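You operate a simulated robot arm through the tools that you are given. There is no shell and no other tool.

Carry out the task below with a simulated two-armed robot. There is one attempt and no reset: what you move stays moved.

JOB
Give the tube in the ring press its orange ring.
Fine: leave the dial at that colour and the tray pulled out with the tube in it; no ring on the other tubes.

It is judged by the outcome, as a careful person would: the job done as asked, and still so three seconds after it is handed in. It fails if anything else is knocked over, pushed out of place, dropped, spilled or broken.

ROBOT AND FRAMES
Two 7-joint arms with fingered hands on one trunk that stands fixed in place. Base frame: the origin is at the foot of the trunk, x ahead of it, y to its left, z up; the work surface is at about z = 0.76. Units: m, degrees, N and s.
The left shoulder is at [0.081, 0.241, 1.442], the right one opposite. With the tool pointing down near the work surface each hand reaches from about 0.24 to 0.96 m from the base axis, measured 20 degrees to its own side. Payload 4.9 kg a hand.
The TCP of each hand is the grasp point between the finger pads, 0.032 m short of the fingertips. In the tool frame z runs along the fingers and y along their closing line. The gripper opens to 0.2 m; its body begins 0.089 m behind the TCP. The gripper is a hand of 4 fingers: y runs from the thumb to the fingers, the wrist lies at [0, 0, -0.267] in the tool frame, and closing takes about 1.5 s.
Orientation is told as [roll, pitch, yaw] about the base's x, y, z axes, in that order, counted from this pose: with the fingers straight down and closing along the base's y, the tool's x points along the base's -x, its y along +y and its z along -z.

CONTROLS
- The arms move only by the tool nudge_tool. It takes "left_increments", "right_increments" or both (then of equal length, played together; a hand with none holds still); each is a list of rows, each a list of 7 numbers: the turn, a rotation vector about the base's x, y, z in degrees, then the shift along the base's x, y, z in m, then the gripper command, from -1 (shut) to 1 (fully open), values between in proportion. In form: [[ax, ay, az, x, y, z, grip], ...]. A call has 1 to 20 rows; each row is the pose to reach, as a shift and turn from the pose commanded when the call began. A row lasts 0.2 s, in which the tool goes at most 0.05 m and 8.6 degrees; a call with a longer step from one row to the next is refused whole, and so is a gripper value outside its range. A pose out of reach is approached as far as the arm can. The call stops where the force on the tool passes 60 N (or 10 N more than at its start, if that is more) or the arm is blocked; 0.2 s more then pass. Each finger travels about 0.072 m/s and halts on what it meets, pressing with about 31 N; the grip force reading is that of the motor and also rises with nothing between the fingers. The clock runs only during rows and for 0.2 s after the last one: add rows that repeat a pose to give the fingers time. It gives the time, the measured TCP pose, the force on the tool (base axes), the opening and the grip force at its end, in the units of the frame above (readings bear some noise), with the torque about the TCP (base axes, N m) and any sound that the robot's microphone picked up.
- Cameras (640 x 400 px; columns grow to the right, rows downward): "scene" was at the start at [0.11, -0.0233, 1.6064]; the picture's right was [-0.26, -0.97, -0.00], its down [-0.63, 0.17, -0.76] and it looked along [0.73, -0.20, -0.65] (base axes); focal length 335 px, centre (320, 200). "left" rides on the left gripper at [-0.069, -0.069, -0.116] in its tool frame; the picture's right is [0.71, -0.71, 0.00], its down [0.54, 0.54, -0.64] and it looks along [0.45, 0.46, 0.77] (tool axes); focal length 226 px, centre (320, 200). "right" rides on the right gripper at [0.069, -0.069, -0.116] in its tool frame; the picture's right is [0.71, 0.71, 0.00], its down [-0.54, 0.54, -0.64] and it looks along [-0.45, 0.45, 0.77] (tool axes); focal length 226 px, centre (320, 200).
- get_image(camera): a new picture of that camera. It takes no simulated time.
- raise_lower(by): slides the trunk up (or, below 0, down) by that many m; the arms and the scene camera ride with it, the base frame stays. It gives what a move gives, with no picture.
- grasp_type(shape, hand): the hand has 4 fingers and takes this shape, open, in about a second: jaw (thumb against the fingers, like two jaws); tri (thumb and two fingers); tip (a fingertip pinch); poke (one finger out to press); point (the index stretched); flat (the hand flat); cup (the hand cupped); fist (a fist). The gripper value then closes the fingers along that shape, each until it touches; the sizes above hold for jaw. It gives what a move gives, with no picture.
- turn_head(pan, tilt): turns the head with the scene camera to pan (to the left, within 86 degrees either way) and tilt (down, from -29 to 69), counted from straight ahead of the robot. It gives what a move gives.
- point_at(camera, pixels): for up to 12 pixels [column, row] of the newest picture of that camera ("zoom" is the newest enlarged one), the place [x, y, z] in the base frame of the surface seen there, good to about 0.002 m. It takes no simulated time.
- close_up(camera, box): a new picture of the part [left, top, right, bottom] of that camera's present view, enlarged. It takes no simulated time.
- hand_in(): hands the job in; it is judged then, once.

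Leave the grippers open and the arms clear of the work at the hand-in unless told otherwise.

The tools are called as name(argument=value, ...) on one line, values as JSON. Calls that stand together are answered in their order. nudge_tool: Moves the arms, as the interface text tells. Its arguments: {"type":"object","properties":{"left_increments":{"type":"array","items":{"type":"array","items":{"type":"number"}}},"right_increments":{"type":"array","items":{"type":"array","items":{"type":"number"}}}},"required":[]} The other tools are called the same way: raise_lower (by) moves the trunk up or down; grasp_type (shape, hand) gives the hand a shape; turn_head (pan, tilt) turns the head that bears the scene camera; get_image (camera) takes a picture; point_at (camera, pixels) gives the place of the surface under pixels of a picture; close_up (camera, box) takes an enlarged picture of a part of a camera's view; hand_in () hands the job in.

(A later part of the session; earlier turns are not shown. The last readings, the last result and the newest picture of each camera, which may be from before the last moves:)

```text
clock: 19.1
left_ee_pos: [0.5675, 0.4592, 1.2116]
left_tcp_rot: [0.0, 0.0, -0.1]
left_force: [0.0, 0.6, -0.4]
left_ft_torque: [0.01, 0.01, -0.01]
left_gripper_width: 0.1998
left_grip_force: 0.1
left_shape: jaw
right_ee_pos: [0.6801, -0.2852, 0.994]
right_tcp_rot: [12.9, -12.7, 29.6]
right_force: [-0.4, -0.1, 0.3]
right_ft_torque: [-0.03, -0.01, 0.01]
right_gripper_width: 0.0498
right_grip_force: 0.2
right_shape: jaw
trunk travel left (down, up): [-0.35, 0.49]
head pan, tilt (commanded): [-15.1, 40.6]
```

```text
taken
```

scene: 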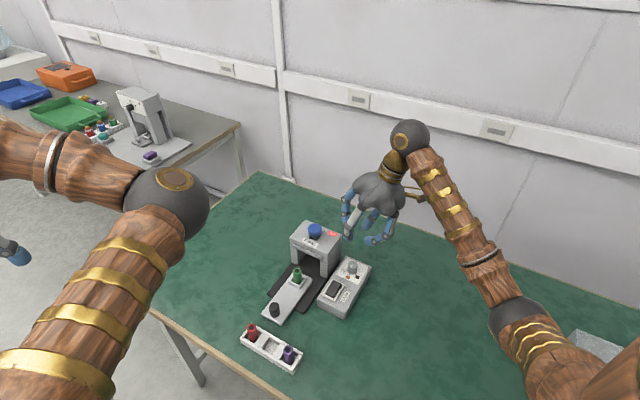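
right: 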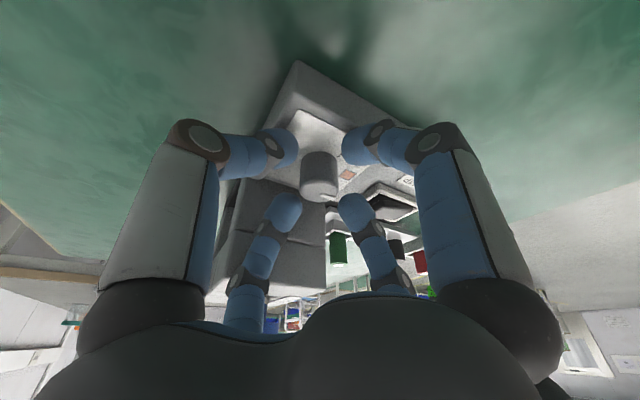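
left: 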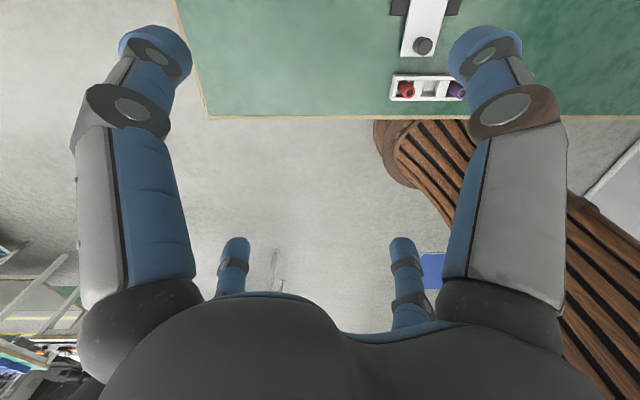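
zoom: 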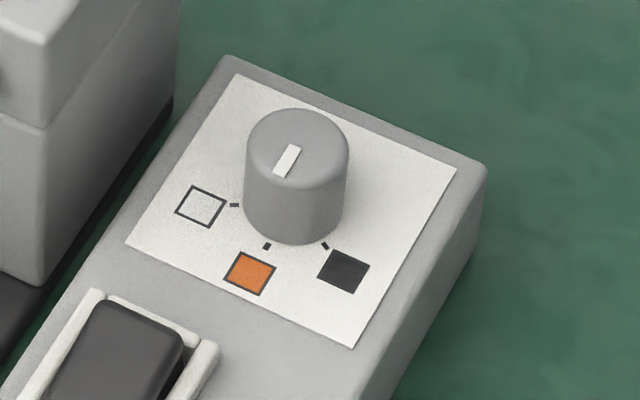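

The mark now points near orange, maybe slightly past. I'll measure the mark and ticks precisely, and look from the right camera too.

point_at(camera="zoom", pixels=[[293, 146], [287, 161], [281, 176], [298, 148], [234, 205], [267, 246], [325, 245], [249, 273], [343, 272], [200, 207], [298, 112], [297, 184]])

get_image(camera="right")

```text
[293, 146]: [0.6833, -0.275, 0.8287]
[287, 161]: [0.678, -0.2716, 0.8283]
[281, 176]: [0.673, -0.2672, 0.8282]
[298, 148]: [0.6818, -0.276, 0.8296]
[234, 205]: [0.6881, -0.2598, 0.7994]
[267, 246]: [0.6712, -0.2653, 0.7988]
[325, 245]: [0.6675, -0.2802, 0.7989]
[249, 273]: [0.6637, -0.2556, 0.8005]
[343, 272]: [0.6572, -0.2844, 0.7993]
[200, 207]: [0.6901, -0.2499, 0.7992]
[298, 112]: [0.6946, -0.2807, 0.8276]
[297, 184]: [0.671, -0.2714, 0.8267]
```

```text
taken
```

right: 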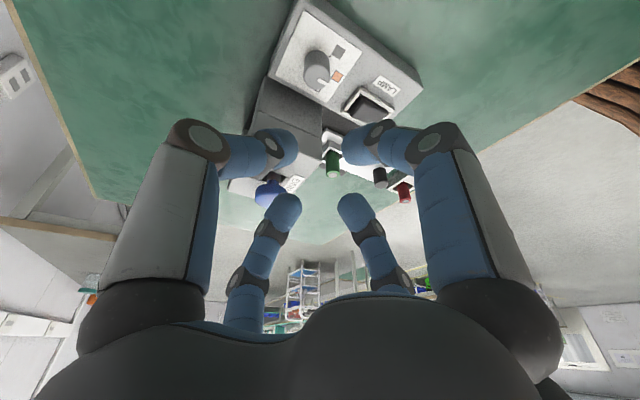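

By measurement the mark points to ≈141°, orange at ≈135–139°. I'll look with the right-hand camera close-up from another angle to judge more exactly.

close_up(camera="right", box=[280, 20, 376, 120])

close_up(camera="scene", box=[338, 256, 370, 280])

```text
4.00 times, centred on (328, 70) of right
```

zoom: 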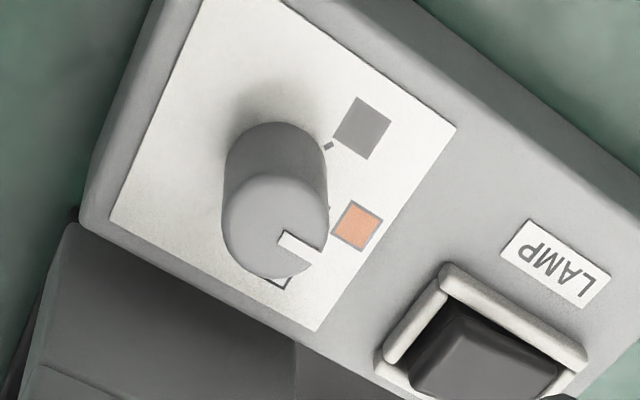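

```text
16.00 times, centred on (354, 268) of scene
```

zoom: 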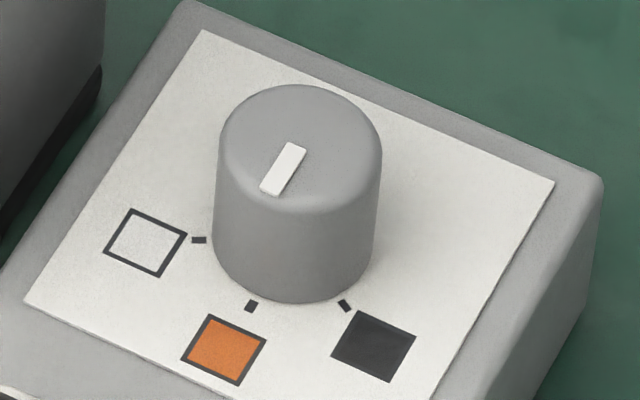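

In the 16x view the mark is parallel to the device's axis edges and points at orange (within a degree or two). Dial done. Next, raise the right hand, undo its yaw, and set a 12° lean toward the robot, moving above the tray knob.

nudge_tool(right_increments=[[0, 0, -7.5, 0, 0, 0.02, -0.5], [0, 0, -15, 0, 0, 0.04, -0.5], [0, 0, -22.5, 0, 0, 0.06, -0.5], [0, 0, -30, 0, 0, 0.08, -0.4]])

nudge_tool(right_increments=[[-6.36, 0.36, 0, -0.008, 0.042, 0, -0.35], [-12.73, 0.73, 0, -0.018, 0.084, 0, -0.35], [-12.73, 0.73, 0, -0.029, 0.126, 0, -0.35], [-12.73, 0.73, 0, -0.04, 0.168, 0, -0.35], [-12.73, 0.73, 0, -0.052, 0.21, 0, -0.35], [-12.73, 0.73, 0, -0.066, 0.25, -0.02, -0.35], [-12.73, 0.73, 0, -0.066, 0.25, -0.05, -0.35]])

get_image(camera="scene")

get_image(camera="right")

```text
clock: 20.1
left_ee_pos: [0.5652, 0.4581, 1.2114]
left_tcp_rot: [0.0, 0.1, 0.0]
left_force: [-0.3, 0.3, 0.4]
left_ft_torque: [0.0, 0.0, -0.02]
left_gripper_width: 0.2001
left_grip_force: 0.0
left_shape: jaw
right_ee_pos: [0.6819, -0.2859, 1.072]
right_tcp_rot: [13.0, -12.7, -0.6]
right_force: [-0.1, -0.2, 0.7]
right_ft_torque: [-0.01, -0.01, -0.01]
right_gripper_width: 0.0596
right_grip_force: 0.0
right_shape: jaw
trunk travel left (down, up): [-0.35, 0.49]
head pan, tilt (commanded): [-15.1, 40.6]
```

```text
clock: 21.7
left_ee_pos: [0.5682, 0.4579, 1.2116]
left_tcp_rot: [0.0, 0.0, -0.1]
left_force: [-0.8, 0.1, -0.2]
left_ft_torque: [-0.01, 0.0, 0.03]
left_gripper_width: 0.1999
left_grip_force: 0.0
left_shape: jaw
right_ee_pos: [0.6159, -0.0371, 1.0213]
right_tcp_rot: [0.0, -11.7, 2.3]
right_force: [0.4, 0.8, 0.4]
right_ft_torque: [0.03, -0.01, -0.03]
right_gripper_width: 0.0646
right_grip_force: 0.1
right_shape: jaw
trunk travel left (down, up): [-0.35, 0.49]
head pan, tilt (commanded): [-15.1, 40.6]
```

```text
taken
```

scene: 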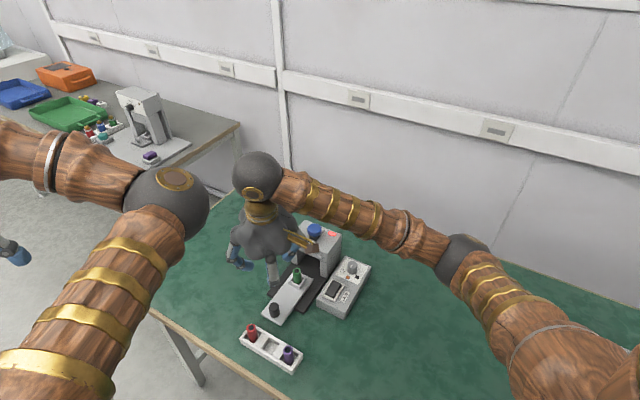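

```text
taken
```

right: 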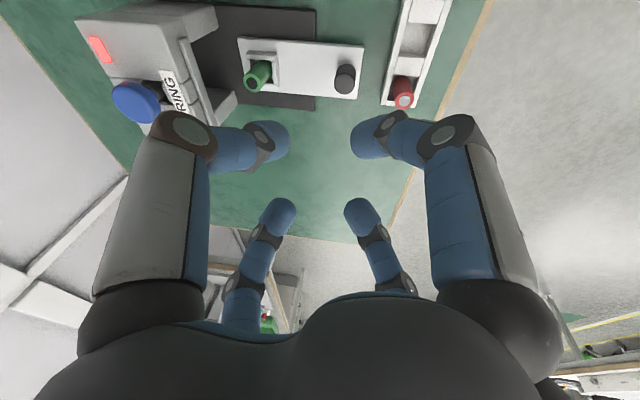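

The right hand is above the tray knob. I'll re-measure the knob from both cameras before descending.

close_up(camera="right", box=[230, 20, 390, 120])

point_at(camera="zoom", pixels=[[458, 240], [425, 240], [490, 240], [458, 215], [458, 268], [460, 190], [525, 180], [400, 300], [115, 220]])

close_up(camera="scene", box=[244, 284, 324, 334])

point_at(camera="zoom", pixels=[[240, 165], [205, 172], [275, 172], [240, 145], [240, 190], [245, 260]])

```text
4.00 times, centred on (310, 70) of right
```

zoom: 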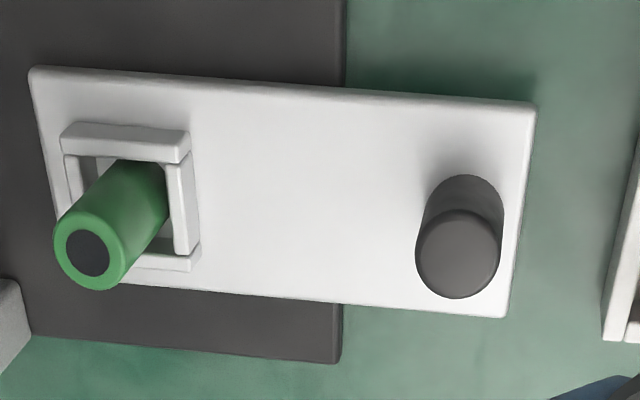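

```text
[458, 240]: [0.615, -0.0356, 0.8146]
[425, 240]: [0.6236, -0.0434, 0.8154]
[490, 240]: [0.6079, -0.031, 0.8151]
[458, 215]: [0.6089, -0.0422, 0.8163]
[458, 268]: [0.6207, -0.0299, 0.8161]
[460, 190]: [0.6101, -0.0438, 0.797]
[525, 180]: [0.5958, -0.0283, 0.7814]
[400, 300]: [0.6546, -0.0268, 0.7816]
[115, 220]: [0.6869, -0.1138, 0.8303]
```

```text
8.00 times, centred on (284, 309) of scene
```

zoom: 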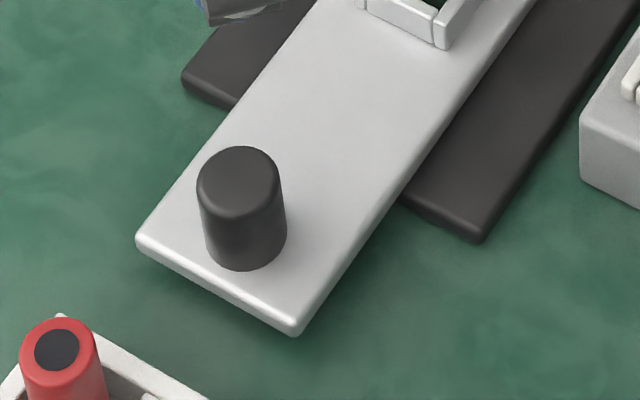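

```text
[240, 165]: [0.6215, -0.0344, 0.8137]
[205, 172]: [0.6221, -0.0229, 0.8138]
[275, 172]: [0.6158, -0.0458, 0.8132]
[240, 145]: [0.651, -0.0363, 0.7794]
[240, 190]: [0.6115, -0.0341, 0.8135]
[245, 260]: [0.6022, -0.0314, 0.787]
```

Knob centre ≈ (0.6165, -0.035), radius 0.0125, z 0.7815–0.8145. Lowering the claw (0.06 m open) over it, first to z≈0.872.

nudge_tool(right_increments=[[0, 0, 0, -0.002, 0.001, -0.04, -0.4], [0, 0, 0, -0.004, 0.0014, -0.08, -0.4], [0, 0, 0, -0.004, 0.0014, -0.12, -0.4], [0, 0, 0, -0.004, 0.0014, -0.15, -0.4], [0, 0, 0, -0.004, 0.0014, -0.15, -0.4]])

get_image(camera="right")

close_up(camera="scene", box=[220, 220, 380, 340])

```text
clock: 22.9
left_ee_pos: [0.5678, 0.4585, 1.2107]
left_tcp_rot: [0.0, 0.1, -0.1]
left_force: [0.4, -0.5, -0.1]
left_ft_torque: [-0.03, -0.02, 0.02]
left_gripper_width: 0.2
left_grip_force: 0.0
left_shape: jaw
right_ee_pos: [0.61, -0.0349, 0.8713]
right_tcp_rot: [-0.1, -11.7, 2.2]
right_force: [0.4, 0.3, 0.9]
right_ft_torque: [0.02, -0.02, 0.01]
right_gripper_width: 0.0603
right_grip_force: 0.1
right_shape: jaw
trunk travel left (down, up): [-0.35, 0.49]
head pan, tilt (commanded): [-15.1, 40.6]
```

```text
taken
```

right: 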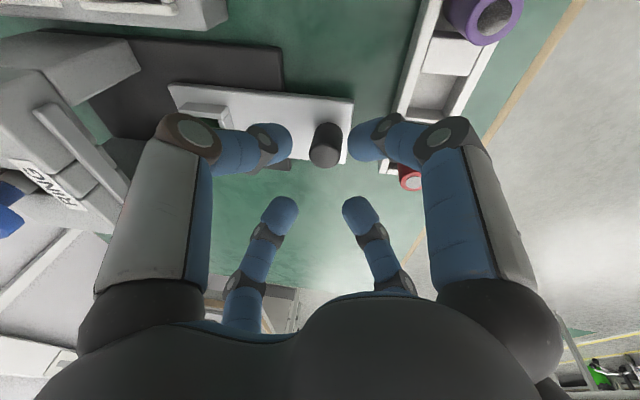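

```text
3.33 times, centred on (300, 280) of scene
```

zoom: 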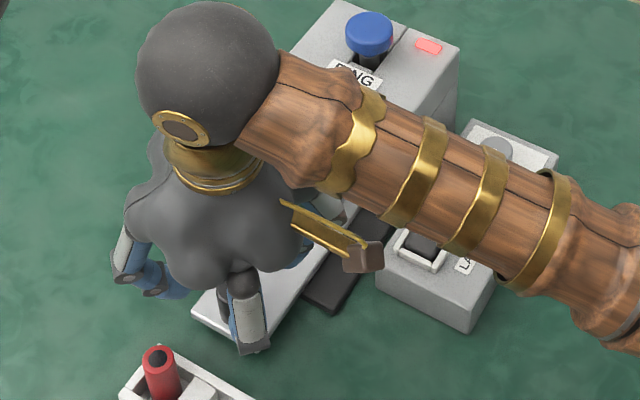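

Aligned. Lowering the remaining 0.047 around the knob.

nudge_tool(right_increments=[[0, 0, 0, 0, 0, -0.016, -0.4], [0, 0, 0, 0, 0, -0.032, -0.4], [0, 0, 0, 0, 0, -0.046, -0.4], [0, 0, 0, 0, 0, -0.046, -0.4]])

get_image(camera="right")

```text
clock: 23.9
left_ee_pos: [0.5678, 0.4586, 1.2106]
left_tcp_rot: [0.0, 0.0, 0.0]
left_force: [0.9, 1.6, -0.2]
left_ft_torque: [0.0, 0.01, -0.01]
left_gripper_width: 0.2001
left_grip_force: 0.1
left_shape: jaw
right_ee_pos: [0.6112, -0.0336, 0.827]
right_tcp_rot: [-0.2, -11.6, 2.3]
right_force: [-0.6, -0.4, 0.1]
right_ft_torque: [0.0, 0.0, 0.04]
right_gripper_width: 0.0602
right_grip_force: 0.1
right_shape: jaw
trunk travel left (down, up): [-0.35, 0.49]
head pan, tilt (commanded): [-15.1, 40.6]
```

```text
taken
```

right: 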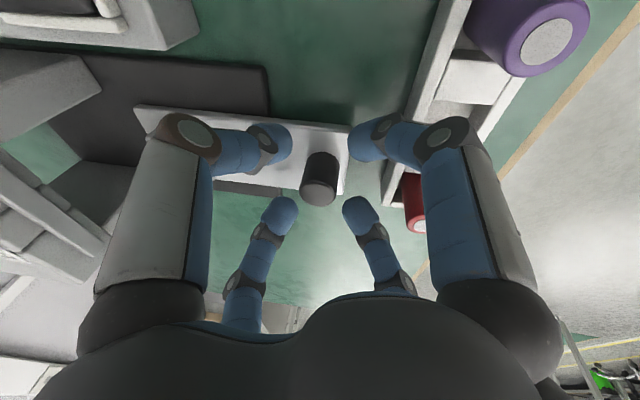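

The knob (right cam (320,185)) is centred between fingertips. Closing on it.

nudge_tool(right_increments=[[0, 0, 0, 0, 0, 0, -0.6], [0, 0, 0, 0, 0, 0, -0.8], [0, 0, 0, 0, 0, 0, -1], [0, 0, 0, 0, 0, 0, -1], [0, 0, 0, 0, 0, 0, -1], [0, 0, 0, 0, 0, 0, -1]])

get_image(camera="right")

```text
clock: 25.3
left_ee_pos: [0.5681, 0.4591, 1.2111]
left_tcp_rot: [0.0, 0.0, 0.1]
left_force: [0.0, 0.6, -0.3]
left_ft_torque: [0.01, -0.02, 0.0]
left_gripper_width: 0.1997
left_grip_force: 0.0
left_shape: jaw
right_ee_pos: [0.6107, -0.0335, 0.8265]
right_tcp_rot: [0.0, -11.6, 2.3]
right_force: [2.2, 2.5, -3.2]
right_ft_torque: [0.07, 0.04, -0.01]
right_gripper_width: 0.0197
right_grip_force: 31.2
right_shape: jaw
trunk travel left (down, up): [-0.35, 0.49]
head pan, tilt (commanded): [-15.1, 40.6]
```

```text
taken
```

right: 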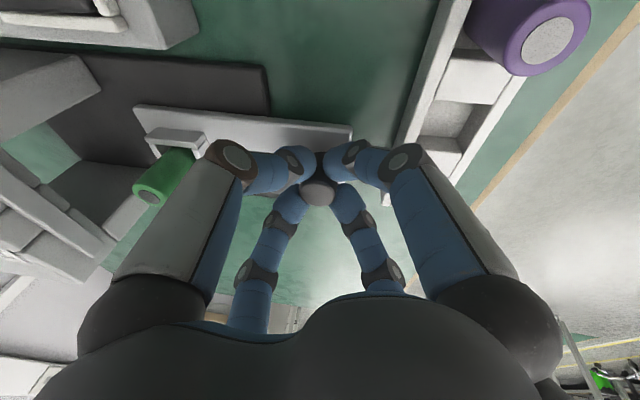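

Gripped (force ~31 N). Pushing the tray in along (0.707, -0.707), 0.05 m at first, slowly.

nudge_tool(right_increments=[[0, 0, 0, 0.0035, -0.0035, 0, -1], [0, 0, 0, 0.0071, -0.0071, 0, -1], [0, 0, 0, 0.0141, -0.0141, 0, -1], [0, 0, 0, 0.0212, -0.0212, 0, -1], [0, 0, 0, 0.0283, -0.0283, 0, -1], [0, 0, 0, 0.0354, -0.0354, 0, -1], [0, 0, 0, 0.0354, -0.0354, 0, -1]])

get_image(camera="right")

close_up(camera="scene", box=[220, 220, 380, 340])

```text
clock: 26.9
left_ee_pos: [0.5686, 0.4601, 1.2109]
left_tcp_rot: [0.0, 0.0, 0.1]
left_force: [0.1, 0.3, 0.0]
left_ft_torque: [0.0, 0.02, 0.04]
left_gripper_width: 0.1999
left_grip_force: 0.1
left_shape: jaw
right_ee_pos: [0.6471, -0.0704, 0.8261]
right_tcp_rot: [-0.2, -11.7, 2.2]
right_force: [-1.6, -1.2, -2.8]
right_ft_torque: [-0.02, 0.13, -0.06]
right_gripper_width: 0.0197
right_grip_force: 31.1
right_shape: jaw
trunk travel left (down, up): [-0.35, 0.49]
head pan, tilt (commanded): [-15.1, 40.6]
```

```text
taken
```

right: 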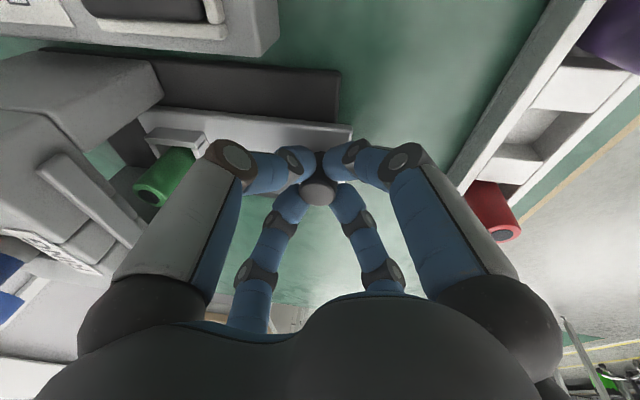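

```text
3.33 times, centred on (300, 280) of scene
```

zoom: 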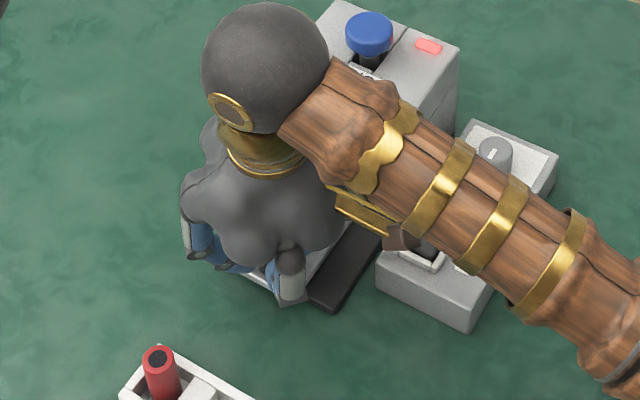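

Tray slides freely with the tube in it. Another 0.025 m.

nudge_tool(right_increments=[[0, 0, 0, 0.0035, -0.0035, 0, -1], [0, 0, 0, 0.0071, -0.0071, 0, -1], [0, 0, 0, 0.0106, -0.0106, 0, -1], [0, 0, 0, 0.0141, -0.0141, 0, -1], [0, 0, 0, 0.0177, -0.0177, 0, -1], [0, 0, 0, 0.0177, -0.0177, 0, -1]])

get_image(camera="right")

close_up(camera="scene", box=[220, 220, 380, 340])

```text
clock: 28.3
left_ee_pos: [0.5687, 0.4587, 1.2113]
left_tcp_rot: [0.0, 0.0, 0.0]
left_force: [0.1, -0.1, 0.0]
left_ft_torque: [0.02, -0.02, -0.02]
left_gripper_width: 0.2001
left_grip_force: 0.0
left_shape: jaw
right_ee_pos: [0.6671, -0.0884, 0.8252]
right_tcp_rot: [-0.2, -11.6, 2.3]
right_force: [-3.0, -3.5, -7.8]
right_ft_torque: [-0.04, 0.17, -0.09]
right_gripper_width: 0.0195
right_grip_force: 31.1
right_shape: jaw
trunk travel left (down, up): [-0.35, 0.49]
head pan, tilt (commanded): [-15.1, 40.6]
```

```text
taken
```

right: 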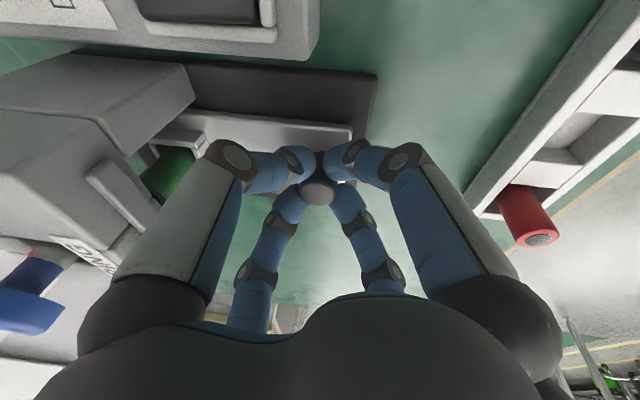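

```text
3.33 times, centred on (300, 280) of scene
```

zoom: 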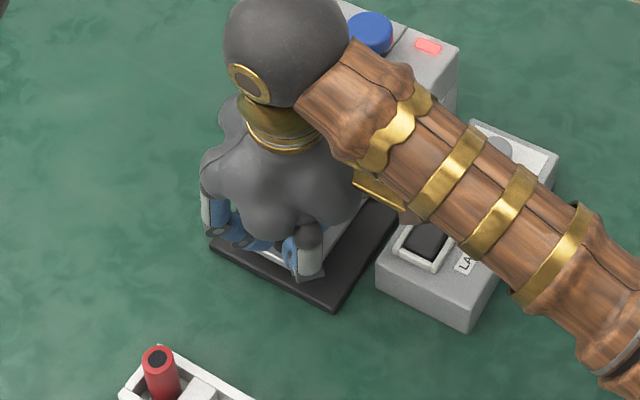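

Force small still. Another 0.012 m in small steps, checking the force.

nudge_tool(right_increments=[[0, 0, 0, 0.0028, -0.0028, -0.0003, -1], [0, 0, 0, 0.0057, -0.0057, -0.0006, -1], [0, 0, 0, 0.0085, -0.0085, -0.0008, -1], [0, 0, 0, 0.0085, -0.0085, -0.0008, -1]])

close_up(camera="scene", box=[220, 220, 380, 340])

```text
clock: 29.3
left_ee_pos: [0.568, 0.4585, 1.2107]
left_tcp_rot: [0.0, -0.1, 0.0]
left_force: [0.0, 0.2, -0.2]
left_ft_torque: [0.0, -0.01, 0.0]
left_gripper_width: 0.1999
left_grip_force: 0.1
left_shape: jaw
right_ee_pos: [0.6733, -0.0951, 0.8263]
right_tcp_rot: [-0.1, -11.7, 2.3]
right_force: [-2.6, -1.7, -2.0]
right_ft_torque: [-0.01, 0.12, -0.08]
right_gripper_width: 0.0196
right_grip_force: 31.3
right_shape: jaw
trunk travel left (down, up): [-0.35, 0.49]
head pan, tilt (commanded): [-15.1, 40.6]
```

```text
3.33 times, centred on (300, 280) of scene
```

zoom: 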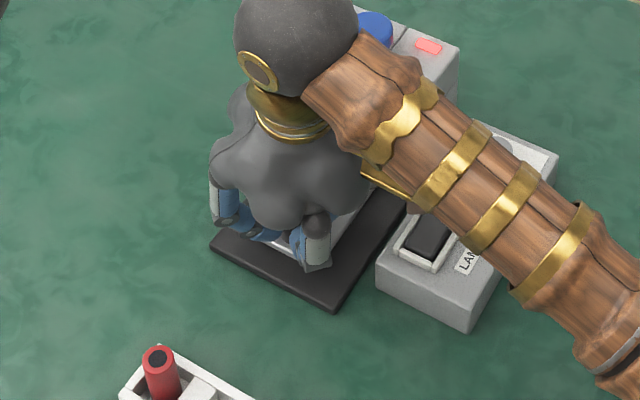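

Still free after 0.087 m total; the indicator is still red. 0.008 m more.

nudge_tool(right_increments=[[0, 0, 0, 0.0014, -0.0014, 0, -1], [0, 0, 0, 0.0028, -0.0028, 0, -1], [0, 0, 0, 0.0042, -0.0042, 0, -1], [0, 0, 0, 0.0057, -0.0057, 0, -1], [0, 0, 0, 0.0057, -0.0057, 0, -1]])

close_up(camera="scene", box=[220, 220, 380, 340])

get_image(camera="right")

```text
clock: 30.5
left_ee_pos: [0.5681, 0.4591, 1.2113]
left_tcp_rot: [0.0, 0.0, 0.0]
left_force: [0.4, -0.3, 0.2]
left_ft_torque: [0.03, 0.0, 0.04]
left_gripper_width: 0.2
left_grip_force: 0.0
left_shape: jaw
right_ee_pos: [0.6792, -0.1024, 0.8254]
right_tcp_rot: [-0.2, -11.6, 2.2]
right_force: [-1.8, -2.1, -2.4]
right_ft_torque: [-0.04, 0.14, -0.04]
right_gripper_width: 0.0198
right_grip_force: 30.9
right_shape: jaw
trunk travel left (down, up): [-0.35, 0.49]
head pan, tilt (commanded): [-15.1, 40.6]
```

```text
3.33 times, centred on (300, 280) of scene
```

zoom: 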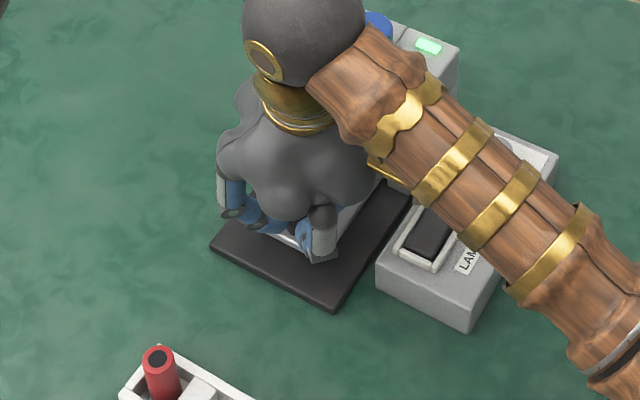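

```text
taken
```

right: 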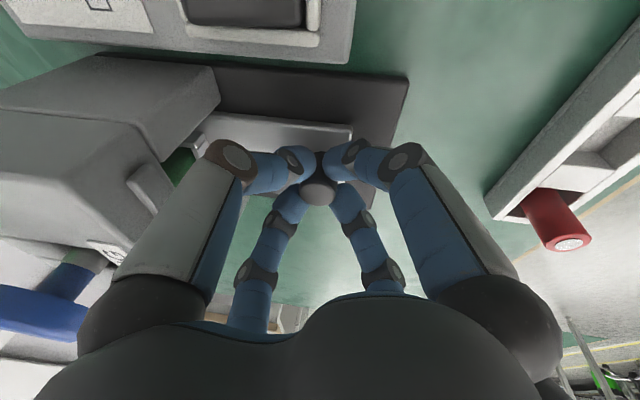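

The indicator turned green: tray is in position. I'll nudge 0.002 m more to see whether there's a stop and whether it stays green.

nudge_tool(right_increments=[[0, 0, 0, 0.0007, -0.0007, 0, -1], [0, 0, 0, 0.0014, -0.0014, 0, -1], [0, 0, 0, 0.0014, -0.0014, 0, -1]])

close_up(camera="scene", box=[260, 200, 400, 300])

```text
clock: 31.3
left_ee_pos: [0.5678, 0.4587, 1.2116]
left_tcp_rot: [0.0, -0.1, 0.0]
left_force: [-0.5, -0.5, 0.8]
left_ft_torque: [0.03, 0.01, -0.03]
left_gripper_width: 0.1998
left_grip_force: 0.0
left_shape: jaw
right_ee_pos: [0.6802, -0.1046, 0.8261]
right_tcp_rot: [-0.1, -11.8, 2.3]
right_force: [-1.0, -1.7, 0.8]
right_ft_torque: [-0.06, 0.12, -0.02]
right_gripper_width: 0.0195
right_grip_force: 31.3
right_shape: jaw
trunk travel left (down, up): [-0.35, 0.49]
head pan, tilt (commanded): [-15.1, 40.6]
```

```text
4.00 times, centred on (330, 250) of scene
```

zoom: 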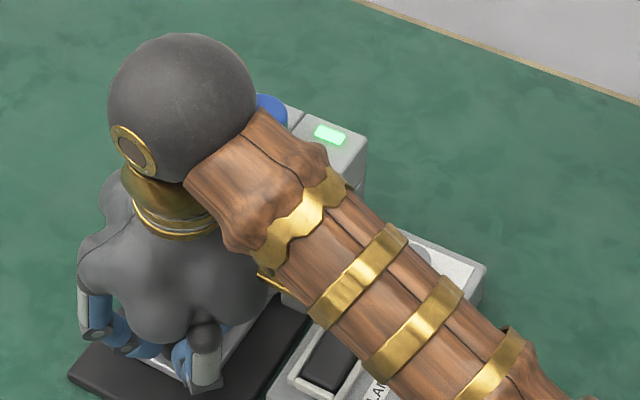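

Still green and free. 0.003 m more, watching for a stop.

nudge_tool(right_increments=[[0, 0, 0, 0.0007, -0.0007, 0, -1], [0, 0, 0, 0.0014, -0.0014, 0, -1], [0, 0, 0, 0.0021, -0.0021, 0, -1], [0, 0, 0, 0.0021, -0.0021, 0, -1]])

close_up(camera="scene", box=[260, 200, 400, 300])

```text
clock: 32.3
left_ee_pos: [0.5661, 0.4593, 1.2102]
left_tcp_rot: [-0.1, 0.0, 0.0]
left_force: [0.5, 0.3, 0.5]
left_ft_torque: [0.02, -0.02, -0.02]
left_gripper_width: 0.1999
left_grip_force: 0.3
left_shape: jaw
right_ee_pos: [0.6821, -0.1051, 0.8249]
right_tcp_rot: [-0.1, -11.6, 2.4]
right_force: [-6.2, 2.2, -0.1]
right_ft_torque: [0.09, 0.18, -0.09]
right_gripper_width: 0.0199
right_grip_force: 30.6
right_shape: jaw
trunk travel left (down, up): [-0.35, 0.49]
head pan, tilt (commanded): [-15.1, 40.6]
```

```text
4.00 times, centred on (330, 250) of scene
```

zoom: 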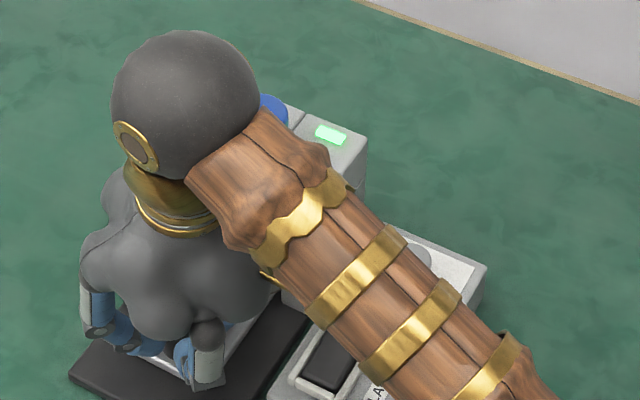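

Stop reached (opposing force rose by ~6 N), lamp green. Releasing the knob and then lifting.

nudge_tool(right_increments=[[0, 0, 0, 0, 0, 0, -0.8], [0, 0, 0, 0, 0, 0, -0.6], [0, 0, 0, 0, 0, 0, -0.45], [0, 0, 0, 0, 0, 0, -0.45], [0, 0, 0, 0, 0, 0.02, -0.45], [0, 0, 0, 0, 0, 0.05, -0.45], [0, 0, 0, 0, 0, 0.09, -0.45], [0, 0, 0, 0, 0, 0.14, -0.45], [0, 0, 0, 0, 0, 0.19, -0.45], [0, 0, 0, 0, 0, 0.24, -0.45]])

get_image(camera="right")

get_image(camera="scene")

```text
clock: 34.5
left_ee_pos: [0.5678, 0.4593, 1.2121]
left_tcp_rot: [0.0, 0.0, 0.0]
left_force: [0.3, 0.2, 0.4]
left_ft_torque: [0.02, 0.0, -0.02]
left_gripper_width: 0.1997
left_grip_force: 0.1
left_shape: jaw
right_ee_pos: [0.6833, -0.1028, 1.064]
right_tcp_rot: [-0.1, -11.6, 2.2]
right_force: [-0.1, 0.4, -0.4]
right_ft_torque: [-0.02, -0.02, 0.02]
right_gripper_width: 0.0549
right_grip_force: 0.0
right_shape: jaw
trunk travel left (down, up): [-0.35, 0.49]
head pan, tilt (commanded): [-15.1, 40.6]
```

```text
taken
```

right: 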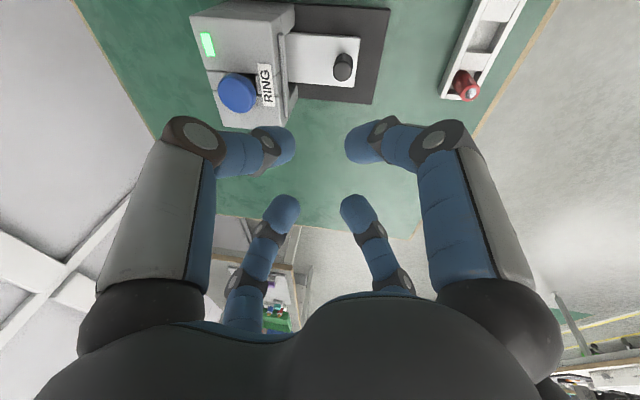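

```text
taken
```

scene: 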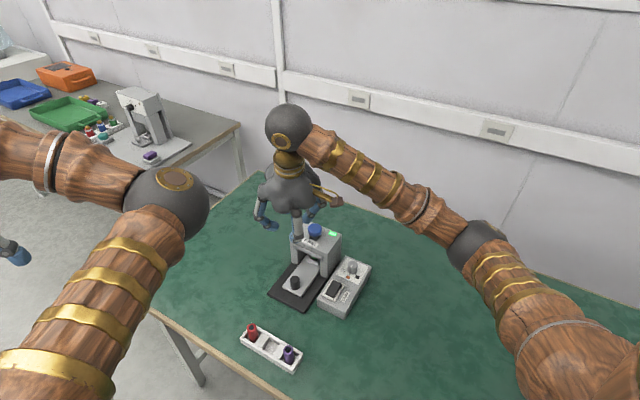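

Tray stays in, lamp green. Let me examine the blue handle and its slot up close before pressing.

close_up(camera="right", box=[185, 0, 345, 130])

point_at(camera="zoom", pixels=[[205, 372], [150, 360], [260, 370], [205, 310], [250, 345], [320, 345], [265, 300]])

close_up(camera="scene", box=[284, 212, 364, 262])

```text
3.08 times, centred on (265, 65) of right
```

zoom: 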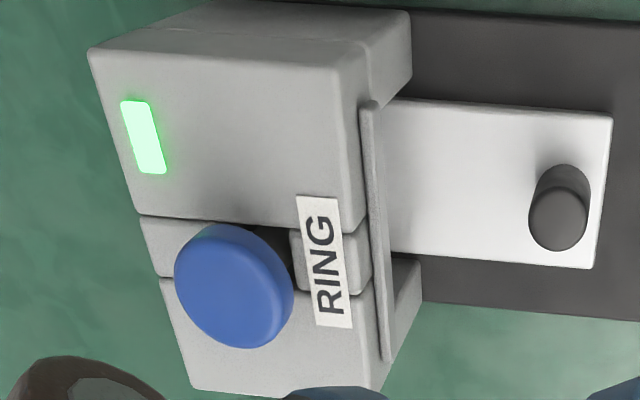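

```text
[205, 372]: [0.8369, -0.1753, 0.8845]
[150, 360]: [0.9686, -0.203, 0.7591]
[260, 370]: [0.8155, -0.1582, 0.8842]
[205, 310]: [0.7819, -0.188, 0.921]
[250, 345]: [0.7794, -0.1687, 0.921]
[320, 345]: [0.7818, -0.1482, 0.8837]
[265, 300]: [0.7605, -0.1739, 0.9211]
```

```text
8.00 times, centred on (324, 237) of scene
```

zoom: 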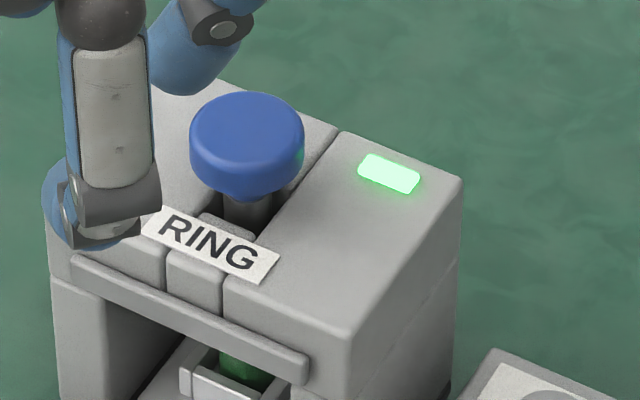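

The blue button sits on a vertical stem through the top. I'll measure its top centre precisely.

point_at(camera="zoom", pixels=[[248, 130], [195, 132], [300, 132], [248, 97], [248, 160], [388, 172], [330, 140], [262, 232]])

close_up(camera="right", box=[205, 60, 275, 120])

point_at(camera="zoom", pixels=[[300, 190], [180, 200], [380, 220], [270, 100], [310, 300], [300, 220]])

```text
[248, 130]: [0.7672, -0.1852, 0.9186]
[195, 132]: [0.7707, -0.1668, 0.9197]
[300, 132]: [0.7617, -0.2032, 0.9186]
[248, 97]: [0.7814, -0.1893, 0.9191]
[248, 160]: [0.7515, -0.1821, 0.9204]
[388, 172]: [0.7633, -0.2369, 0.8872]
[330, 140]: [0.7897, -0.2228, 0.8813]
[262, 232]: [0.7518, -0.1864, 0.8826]
```

```text
6.67 times, centred on (240, 90) of right
```

zoom: 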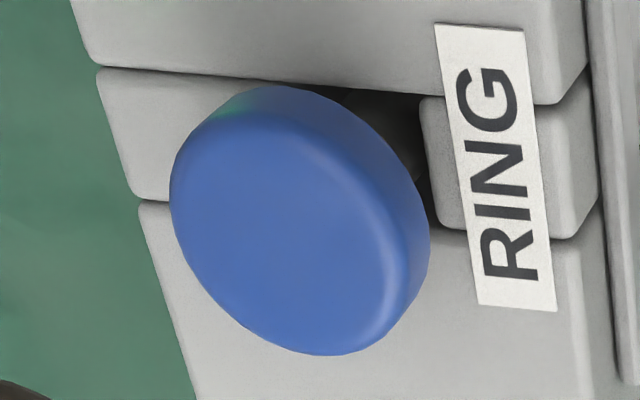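

```text
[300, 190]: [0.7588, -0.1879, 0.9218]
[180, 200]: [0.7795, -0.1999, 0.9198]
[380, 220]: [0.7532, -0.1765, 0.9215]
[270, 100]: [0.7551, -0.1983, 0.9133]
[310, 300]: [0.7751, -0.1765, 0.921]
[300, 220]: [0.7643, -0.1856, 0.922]
```

Button centre ≈ (0.766, -0.186), top z≈0.921, radius 0.018. I'll straighten the right hand to vertical, move it above the button at z≈1.08, and set the poke shape.

nudge_tool(right_increments=[[0, 6, -1.1, 0.028, -0.028, 0.01, -0.45], [0, 11.7, -2.2, 0.056, -0.056, 0.02, -0.45], [0, 11.7, -2.2, 0.083, -0.083, 0.02, -0.45], [0, 11.7, -2.2, 0.083, -0.083, 0.02, -0.45]])

grasp_type(shape="poke", hand="right")

get_image(camera="right")

get_image(camera="scene")

```text
clock: 35.5
left_ee_pos: [0.5681, 0.4582, 1.2109]
left_tcp_rot: [0.0, 0.0, 0.1]
left_force: [-0.1, 0.4, -0.1]
left_ft_torque: [-0.07, 0.0, -0.01]
left_gripper_width: 0.1997
left_grip_force: 0.0
left_shape: jaw
right_ee_pos: [0.7639, -0.1877, 1.0842]
right_tcp_rot: [0.1, 0.1, 0.1]
right_force: [0.1, 0.0, 0.0]
right_ft_torque: [0.01, -0.05, -0.03]
right_gripper_width: 0.0548
right_grip_force: 0.2
right_shape: jaw
trunk travel left (down, up): [-0.35, 0.49]
head pan, tilt (commanded): [-15.1, 40.6]
```

```text
clock: 36.4
left_ee_pos: [0.5684, 0.4596, 1.2107]
left_tcp_rot: [-0.1, 0.0, 0.0]
left_force: [-0.9, -0.4, 0.5]
left_ft_torque: [-0.01, -0.02, 0.0]
left_gripper_width: 0.1996
left_grip_force: 0.0
left_shape: jaw
right_ee_pos: [0.7637, -0.1881, 1.0846]
right_tcp_rot: [0.3, 0.1, 0.1]
right_force: [-0.3, 0.6, -0.5]
right_ft_torque: [-0.02, -0.01, -0.01]
right_gripper_width: 0.0003
right_grip_force: 0.0
right_shape: poke
trunk travel left (down, up): [-0.35, 0.49]
head pan, tilt (commanded): [-15.1, 40.6]
```

```text
taken
```

right: 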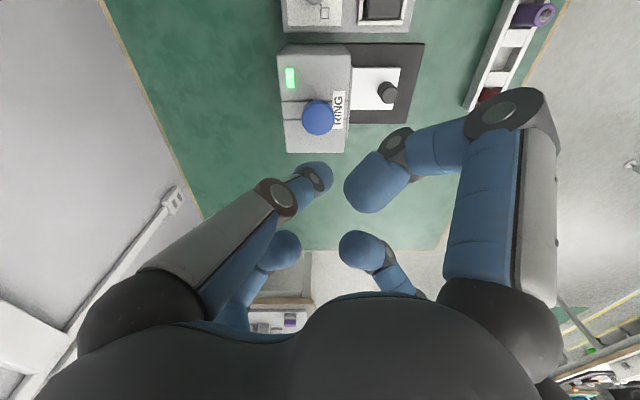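

```text
taken
```

scene: 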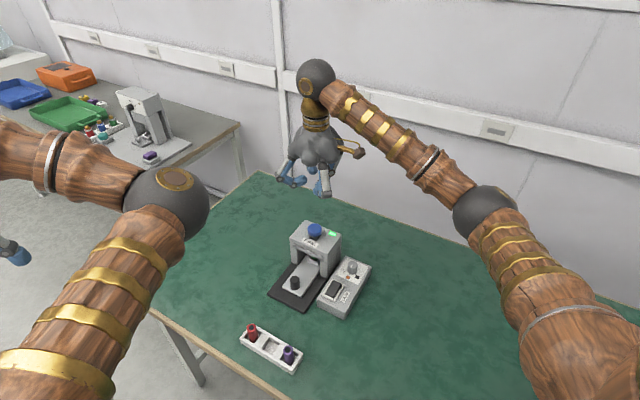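

Poke shape set; lamp green, tray in. Lowering to about 1.4 cm above the button with a 2 mm centring shift.

nudge_tool(right_increments=[[0, 0, 0, 0.001, 0.001, -0.04, 1], [0, 0, 0, 0.002, 0.002, -0.08, 1], [0, 0, 0, 0.002, 0.002, -0.115, 1], [0, 0, 0, 0.002, 0.002, -0.115, 1]])

get_image(camera="right")

close_up(camera="scene", box=[260, 180, 380, 270])

```text
clock: 37.4
left_ee_pos: [0.5683, 0.458, 1.2117]
left_tcp_rot: [0.1, 0.0, -0.1]
left_force: [0.7, 0.4, -0.2]
left_ft_torque: [-0.02, 0.0, -0.05]
left_gripper_width: 0.1998
left_grip_force: 0.0
left_shape: jaw
right_ee_pos: [0.7672, -0.1855, 0.968]
right_tcp_rot: [0.1, 0.0, 0.1]
right_force: [0.2, -0.5, 0.4]
right_ft_torque: [0.01, -0.01, 0.01]
right_gripper_width: 0.0002
right_grip_force: 0.0
right_shape: poke
trunk travel left (down, up): [-0.35, 0.49]
head pan, tilt (commanded): [-15.1, 40.6]
```

```text
taken
```

right: 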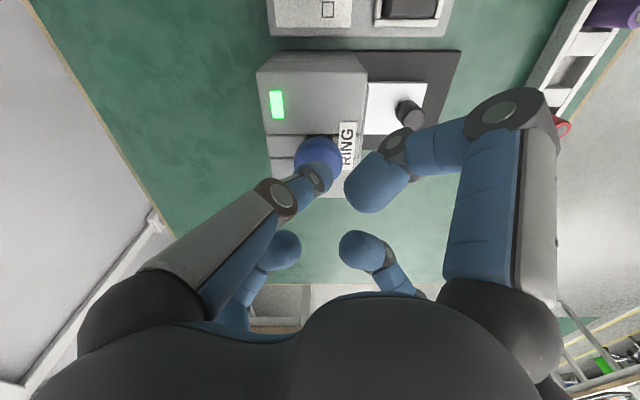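

```text
4.44 times, centred on (320, 225) of scene
```

zoom: 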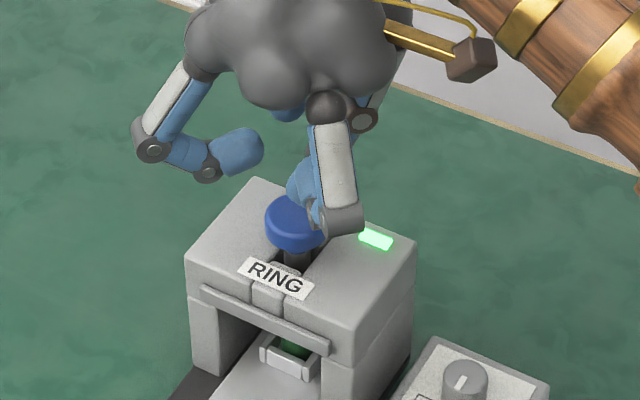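

The poke finger is over the button. Pressing down slowly, 0.022 m first, to find contact and feel the force.

nudge_tool(right_increments=[[0, 0, 0, 0, 0, -0.006, 1], [0, 0, 0, 0, 0, -0.012, 1], [0, 0, 0, 0, 0, -0.016, 1], [0, 0, 0, 0, 0, -0.019, 1], [0, 0, 0, 0, 0, -0.022, 1]])

close_up(camera="scene", box=[260, 180, 380, 270])

```text
clock: 38.6
left_ee_pos: [0.5686, 0.459, 1.2116]
left_tcp_rot: [0.0, 0.1, 0.0]
left_force: [0.3, -0.6, -0.3]
left_ft_torque: [0.01, 0.01, 0.0]
left_gripper_width: 0.1999
left_grip_force: 0.0
left_shape: jaw
right_ee_pos: [0.7682, -0.1866, 0.9499]
right_tcp_rot: [0.2, 0.0, 0.1]
right_force: [0.3, -0.2, 3.4]
right_ft_torque: [0.02, -0.01, 0.0]
right_gripper_width: 0.0
right_grip_force: 0.1
right_shape: poke
trunk travel left (down, up): [-0.35, 0.49]
head pan, tilt (commanded): [-15.1, 40.6]
```

```text
4.44 times, centred on (320, 225) of scene
```

zoom: 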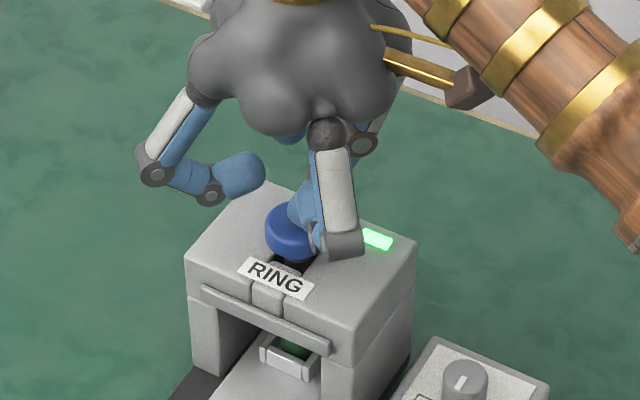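

Contact at ~3.4 N and the button has started to go down. Pressing 0.015 m more, slowly, listening for a sound.

nudge_tool(right_increments=[[0, 0, 0, 0, 0, -0.003, 1], [0, 0, 0, 0, 0, -0.006, 1], [0, 0, 0, 0, 0, -0.009, 1], [0, 0, 0, 0, 0, -0.012, 1], [0, 0, 0, 0, 0, -0.015, 1]])

close_up(camera="scene", box=[260, 180, 380, 270])

```text
clock: 39.8
left_ee_pos: [0.5648, 0.4583, 1.2131]
left_tcp_rot: [0.0, -0.1, -0.1]
left_force: [0.4, -0.8, -0.4]
left_ft_torque: [-0.01, 0.01, -0.01]
left_gripper_width: 0.1999
left_grip_force: 0.1
left_shape: jaw
right_ee_pos: [0.7664, -0.1882, 0.9395]
right_tcp_rot: [0.1, -0.4, -0.1]
right_force: [3.8, -7.9, 36.5]
right_ft_torque: [-0.18, -0.02, 0.02]
right_gripper_width: 0.0
right_grip_force: 0.1
right_shape: poke
trunk travel left (down, up): [-0.35, 0.49]
head pan, tilt (commanded): [-15.1, 40.6]
```

```text
4.44 times, centred on (320, 225) of scene
```

zoom: 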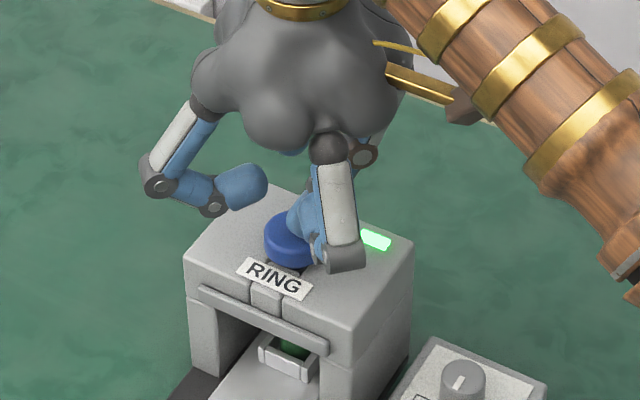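

36 N now with ~12 mm of button travel, no sound yet. I'll press slightly further (4 mm command) and hold briefly.

nudge_tool(right_increments=[[0, 0, 0, 0, 0, -0.002, 1], [0, 0, 0, 0, 0, -0.004, 1], [0, 0, 0, 0, 0, -0.004, 1], [0, 0, 0, 0, 0, -0.004, 1]])

close_up(camera="scene", box=[280, 205, 360, 265])

get_image(camera="right")

```text
clock: 40.6
left_ee_pos: [0.5637, 0.4609, 1.2123]
left_tcp_rot: [-0.1, -0.1, 0.0]
left_force: [1.5, 0.1, 0.9]
left_ft_torque: [0.0, 0.03, 0.02]
left_gripper_width: 0.1998
left_grip_force: 0.0
left_shape: jaw
right_ee_pos: [0.7681, -0.1855, 0.9369]
right_tcp_rot: [0.0, -0.6, 0.3]
right_force: [-10.6, -5.1, 34.7]
right_ft_torque: [0.19, 0.57, 0.1]
right_gripper_width: 0.0
right_grip_force: 0.1
right_shape: poke
trunk travel left (down, up): [-0.35, 0.49]
head pan, tilt (commanded): [-15.1, 40.6]
stopped in row 3 (right hand): the force on the tool passed its limit at 61 N (the readings are from after the stop); the commanded pose is now the measured one
```

```text
6.67 times, centred on (320, 235) of scene
```

zoom: 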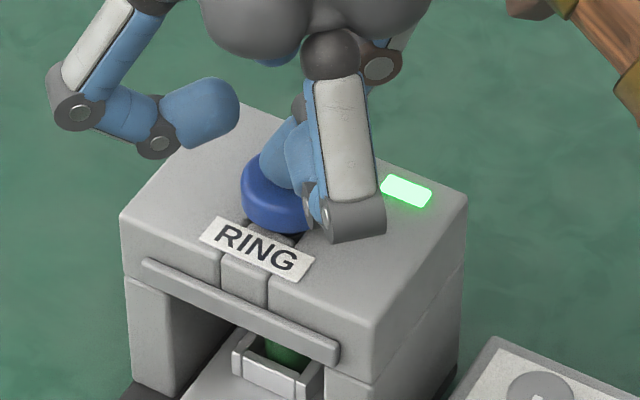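

```text
taken
```

right: 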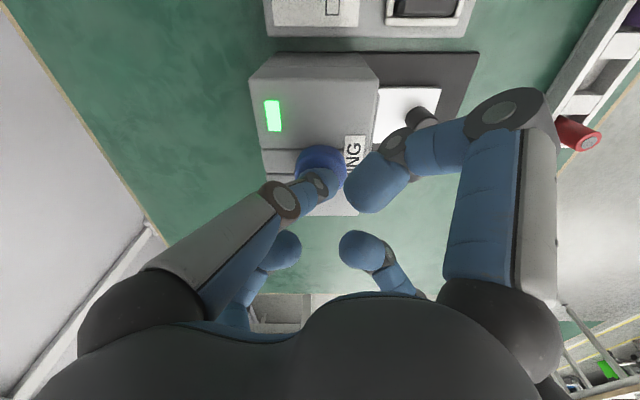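

The force limit (61 N) tripped, button down about 15 mm. I'll check that only the fingertip touches the press by measuring nearby points.

close_up(camera="scene", box=[280, 205, 360, 265])

point_at(camera="zoom", pixels=[[355, 235], [375, 215], [255, 195], [275, 215], [200, 130], [160, 145], [450, 200], [125, 215], [240, 365], [285, 350]])

```text
6.67 times, centred on (320, 235) of scene
```

zoom: 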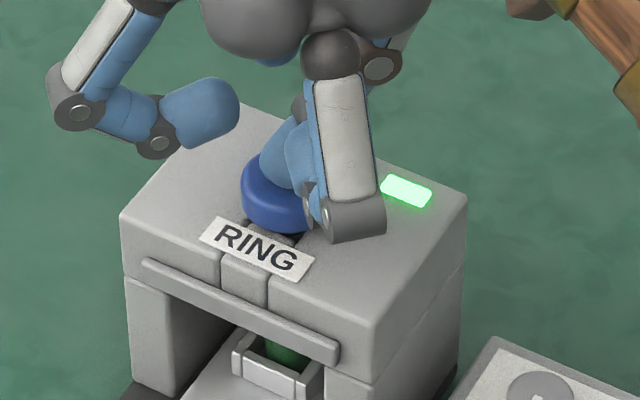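

```text
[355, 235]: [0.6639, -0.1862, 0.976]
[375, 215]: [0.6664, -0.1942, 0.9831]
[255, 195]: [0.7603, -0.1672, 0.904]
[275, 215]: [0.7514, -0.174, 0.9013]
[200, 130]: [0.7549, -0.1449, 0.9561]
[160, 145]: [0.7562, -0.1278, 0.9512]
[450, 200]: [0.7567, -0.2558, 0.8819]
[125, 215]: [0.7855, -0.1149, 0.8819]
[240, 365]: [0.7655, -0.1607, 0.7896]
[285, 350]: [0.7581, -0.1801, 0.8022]
```

Only the fingertip is touching; the button top is at ~0.903 (from 0.921), and the press hasn't moved. Now lifting off and looking at the button.

nudge_tool(right_increments=[[0, 0, 0, 0, 0, 0.005, 1], [0, 0, 0, 0, 0, 0.015, 1], [0, 0, 0, 0, 0, 0.03, 1], [0, 0, 0, 0, 0, 0.06, 1], [0, 0, 0, 0, 0, 0.1, 1]])

close_up(camera="scene", box=[260, 200, 380, 290])

get_image(camera="right")

```text
clock: 41.8
left_ee_pos: [0.5656, 0.4602, 1.2117]
left_tcp_rot: [0.0, 0.0, 0.2]
left_force: [-0.3, 0.3, -0.5]
left_ft_torque: [-0.02, -0.02, -0.01]
left_gripper_width: 0.1999
left_grip_force: 0.1
left_shape: jaw
right_ee_pos: [0.7696, -0.1879, 1.0316]
right_tcp_rot: [0.2, -0.1, 0.0]
right_force: [-0.6, -0.1, 0.9]
right_ft_torque: [0.0, 0.04, 0.0]
right_gripper_width: 0.0
right_grip_force: 0.1
right_shape: poke
trunk travel left (down, up): [-0.35, 0.49]
head pan, tilt (commanded): [-15.1, 40.6]
```

```text
4.44 times, centred on (320, 245) of scene
```

zoom: 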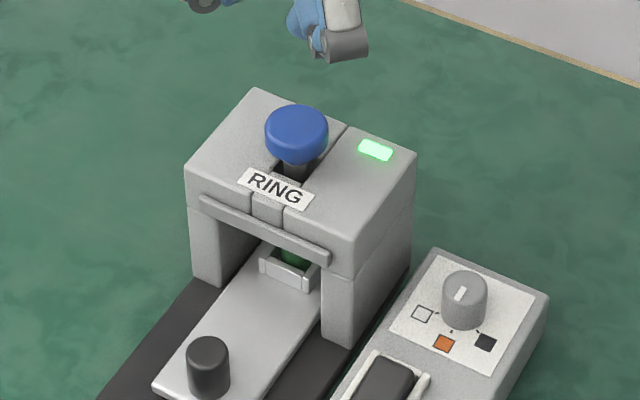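

```text
taken
```

right: 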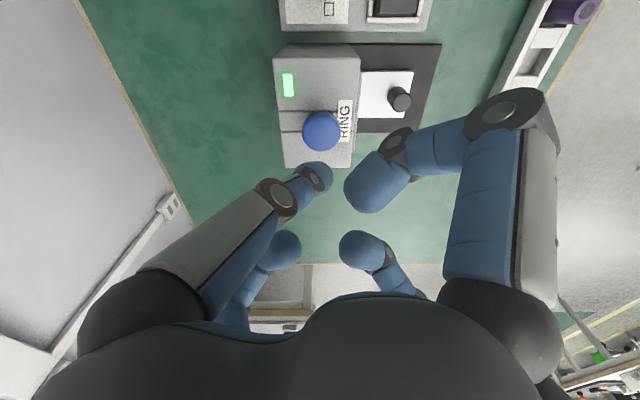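

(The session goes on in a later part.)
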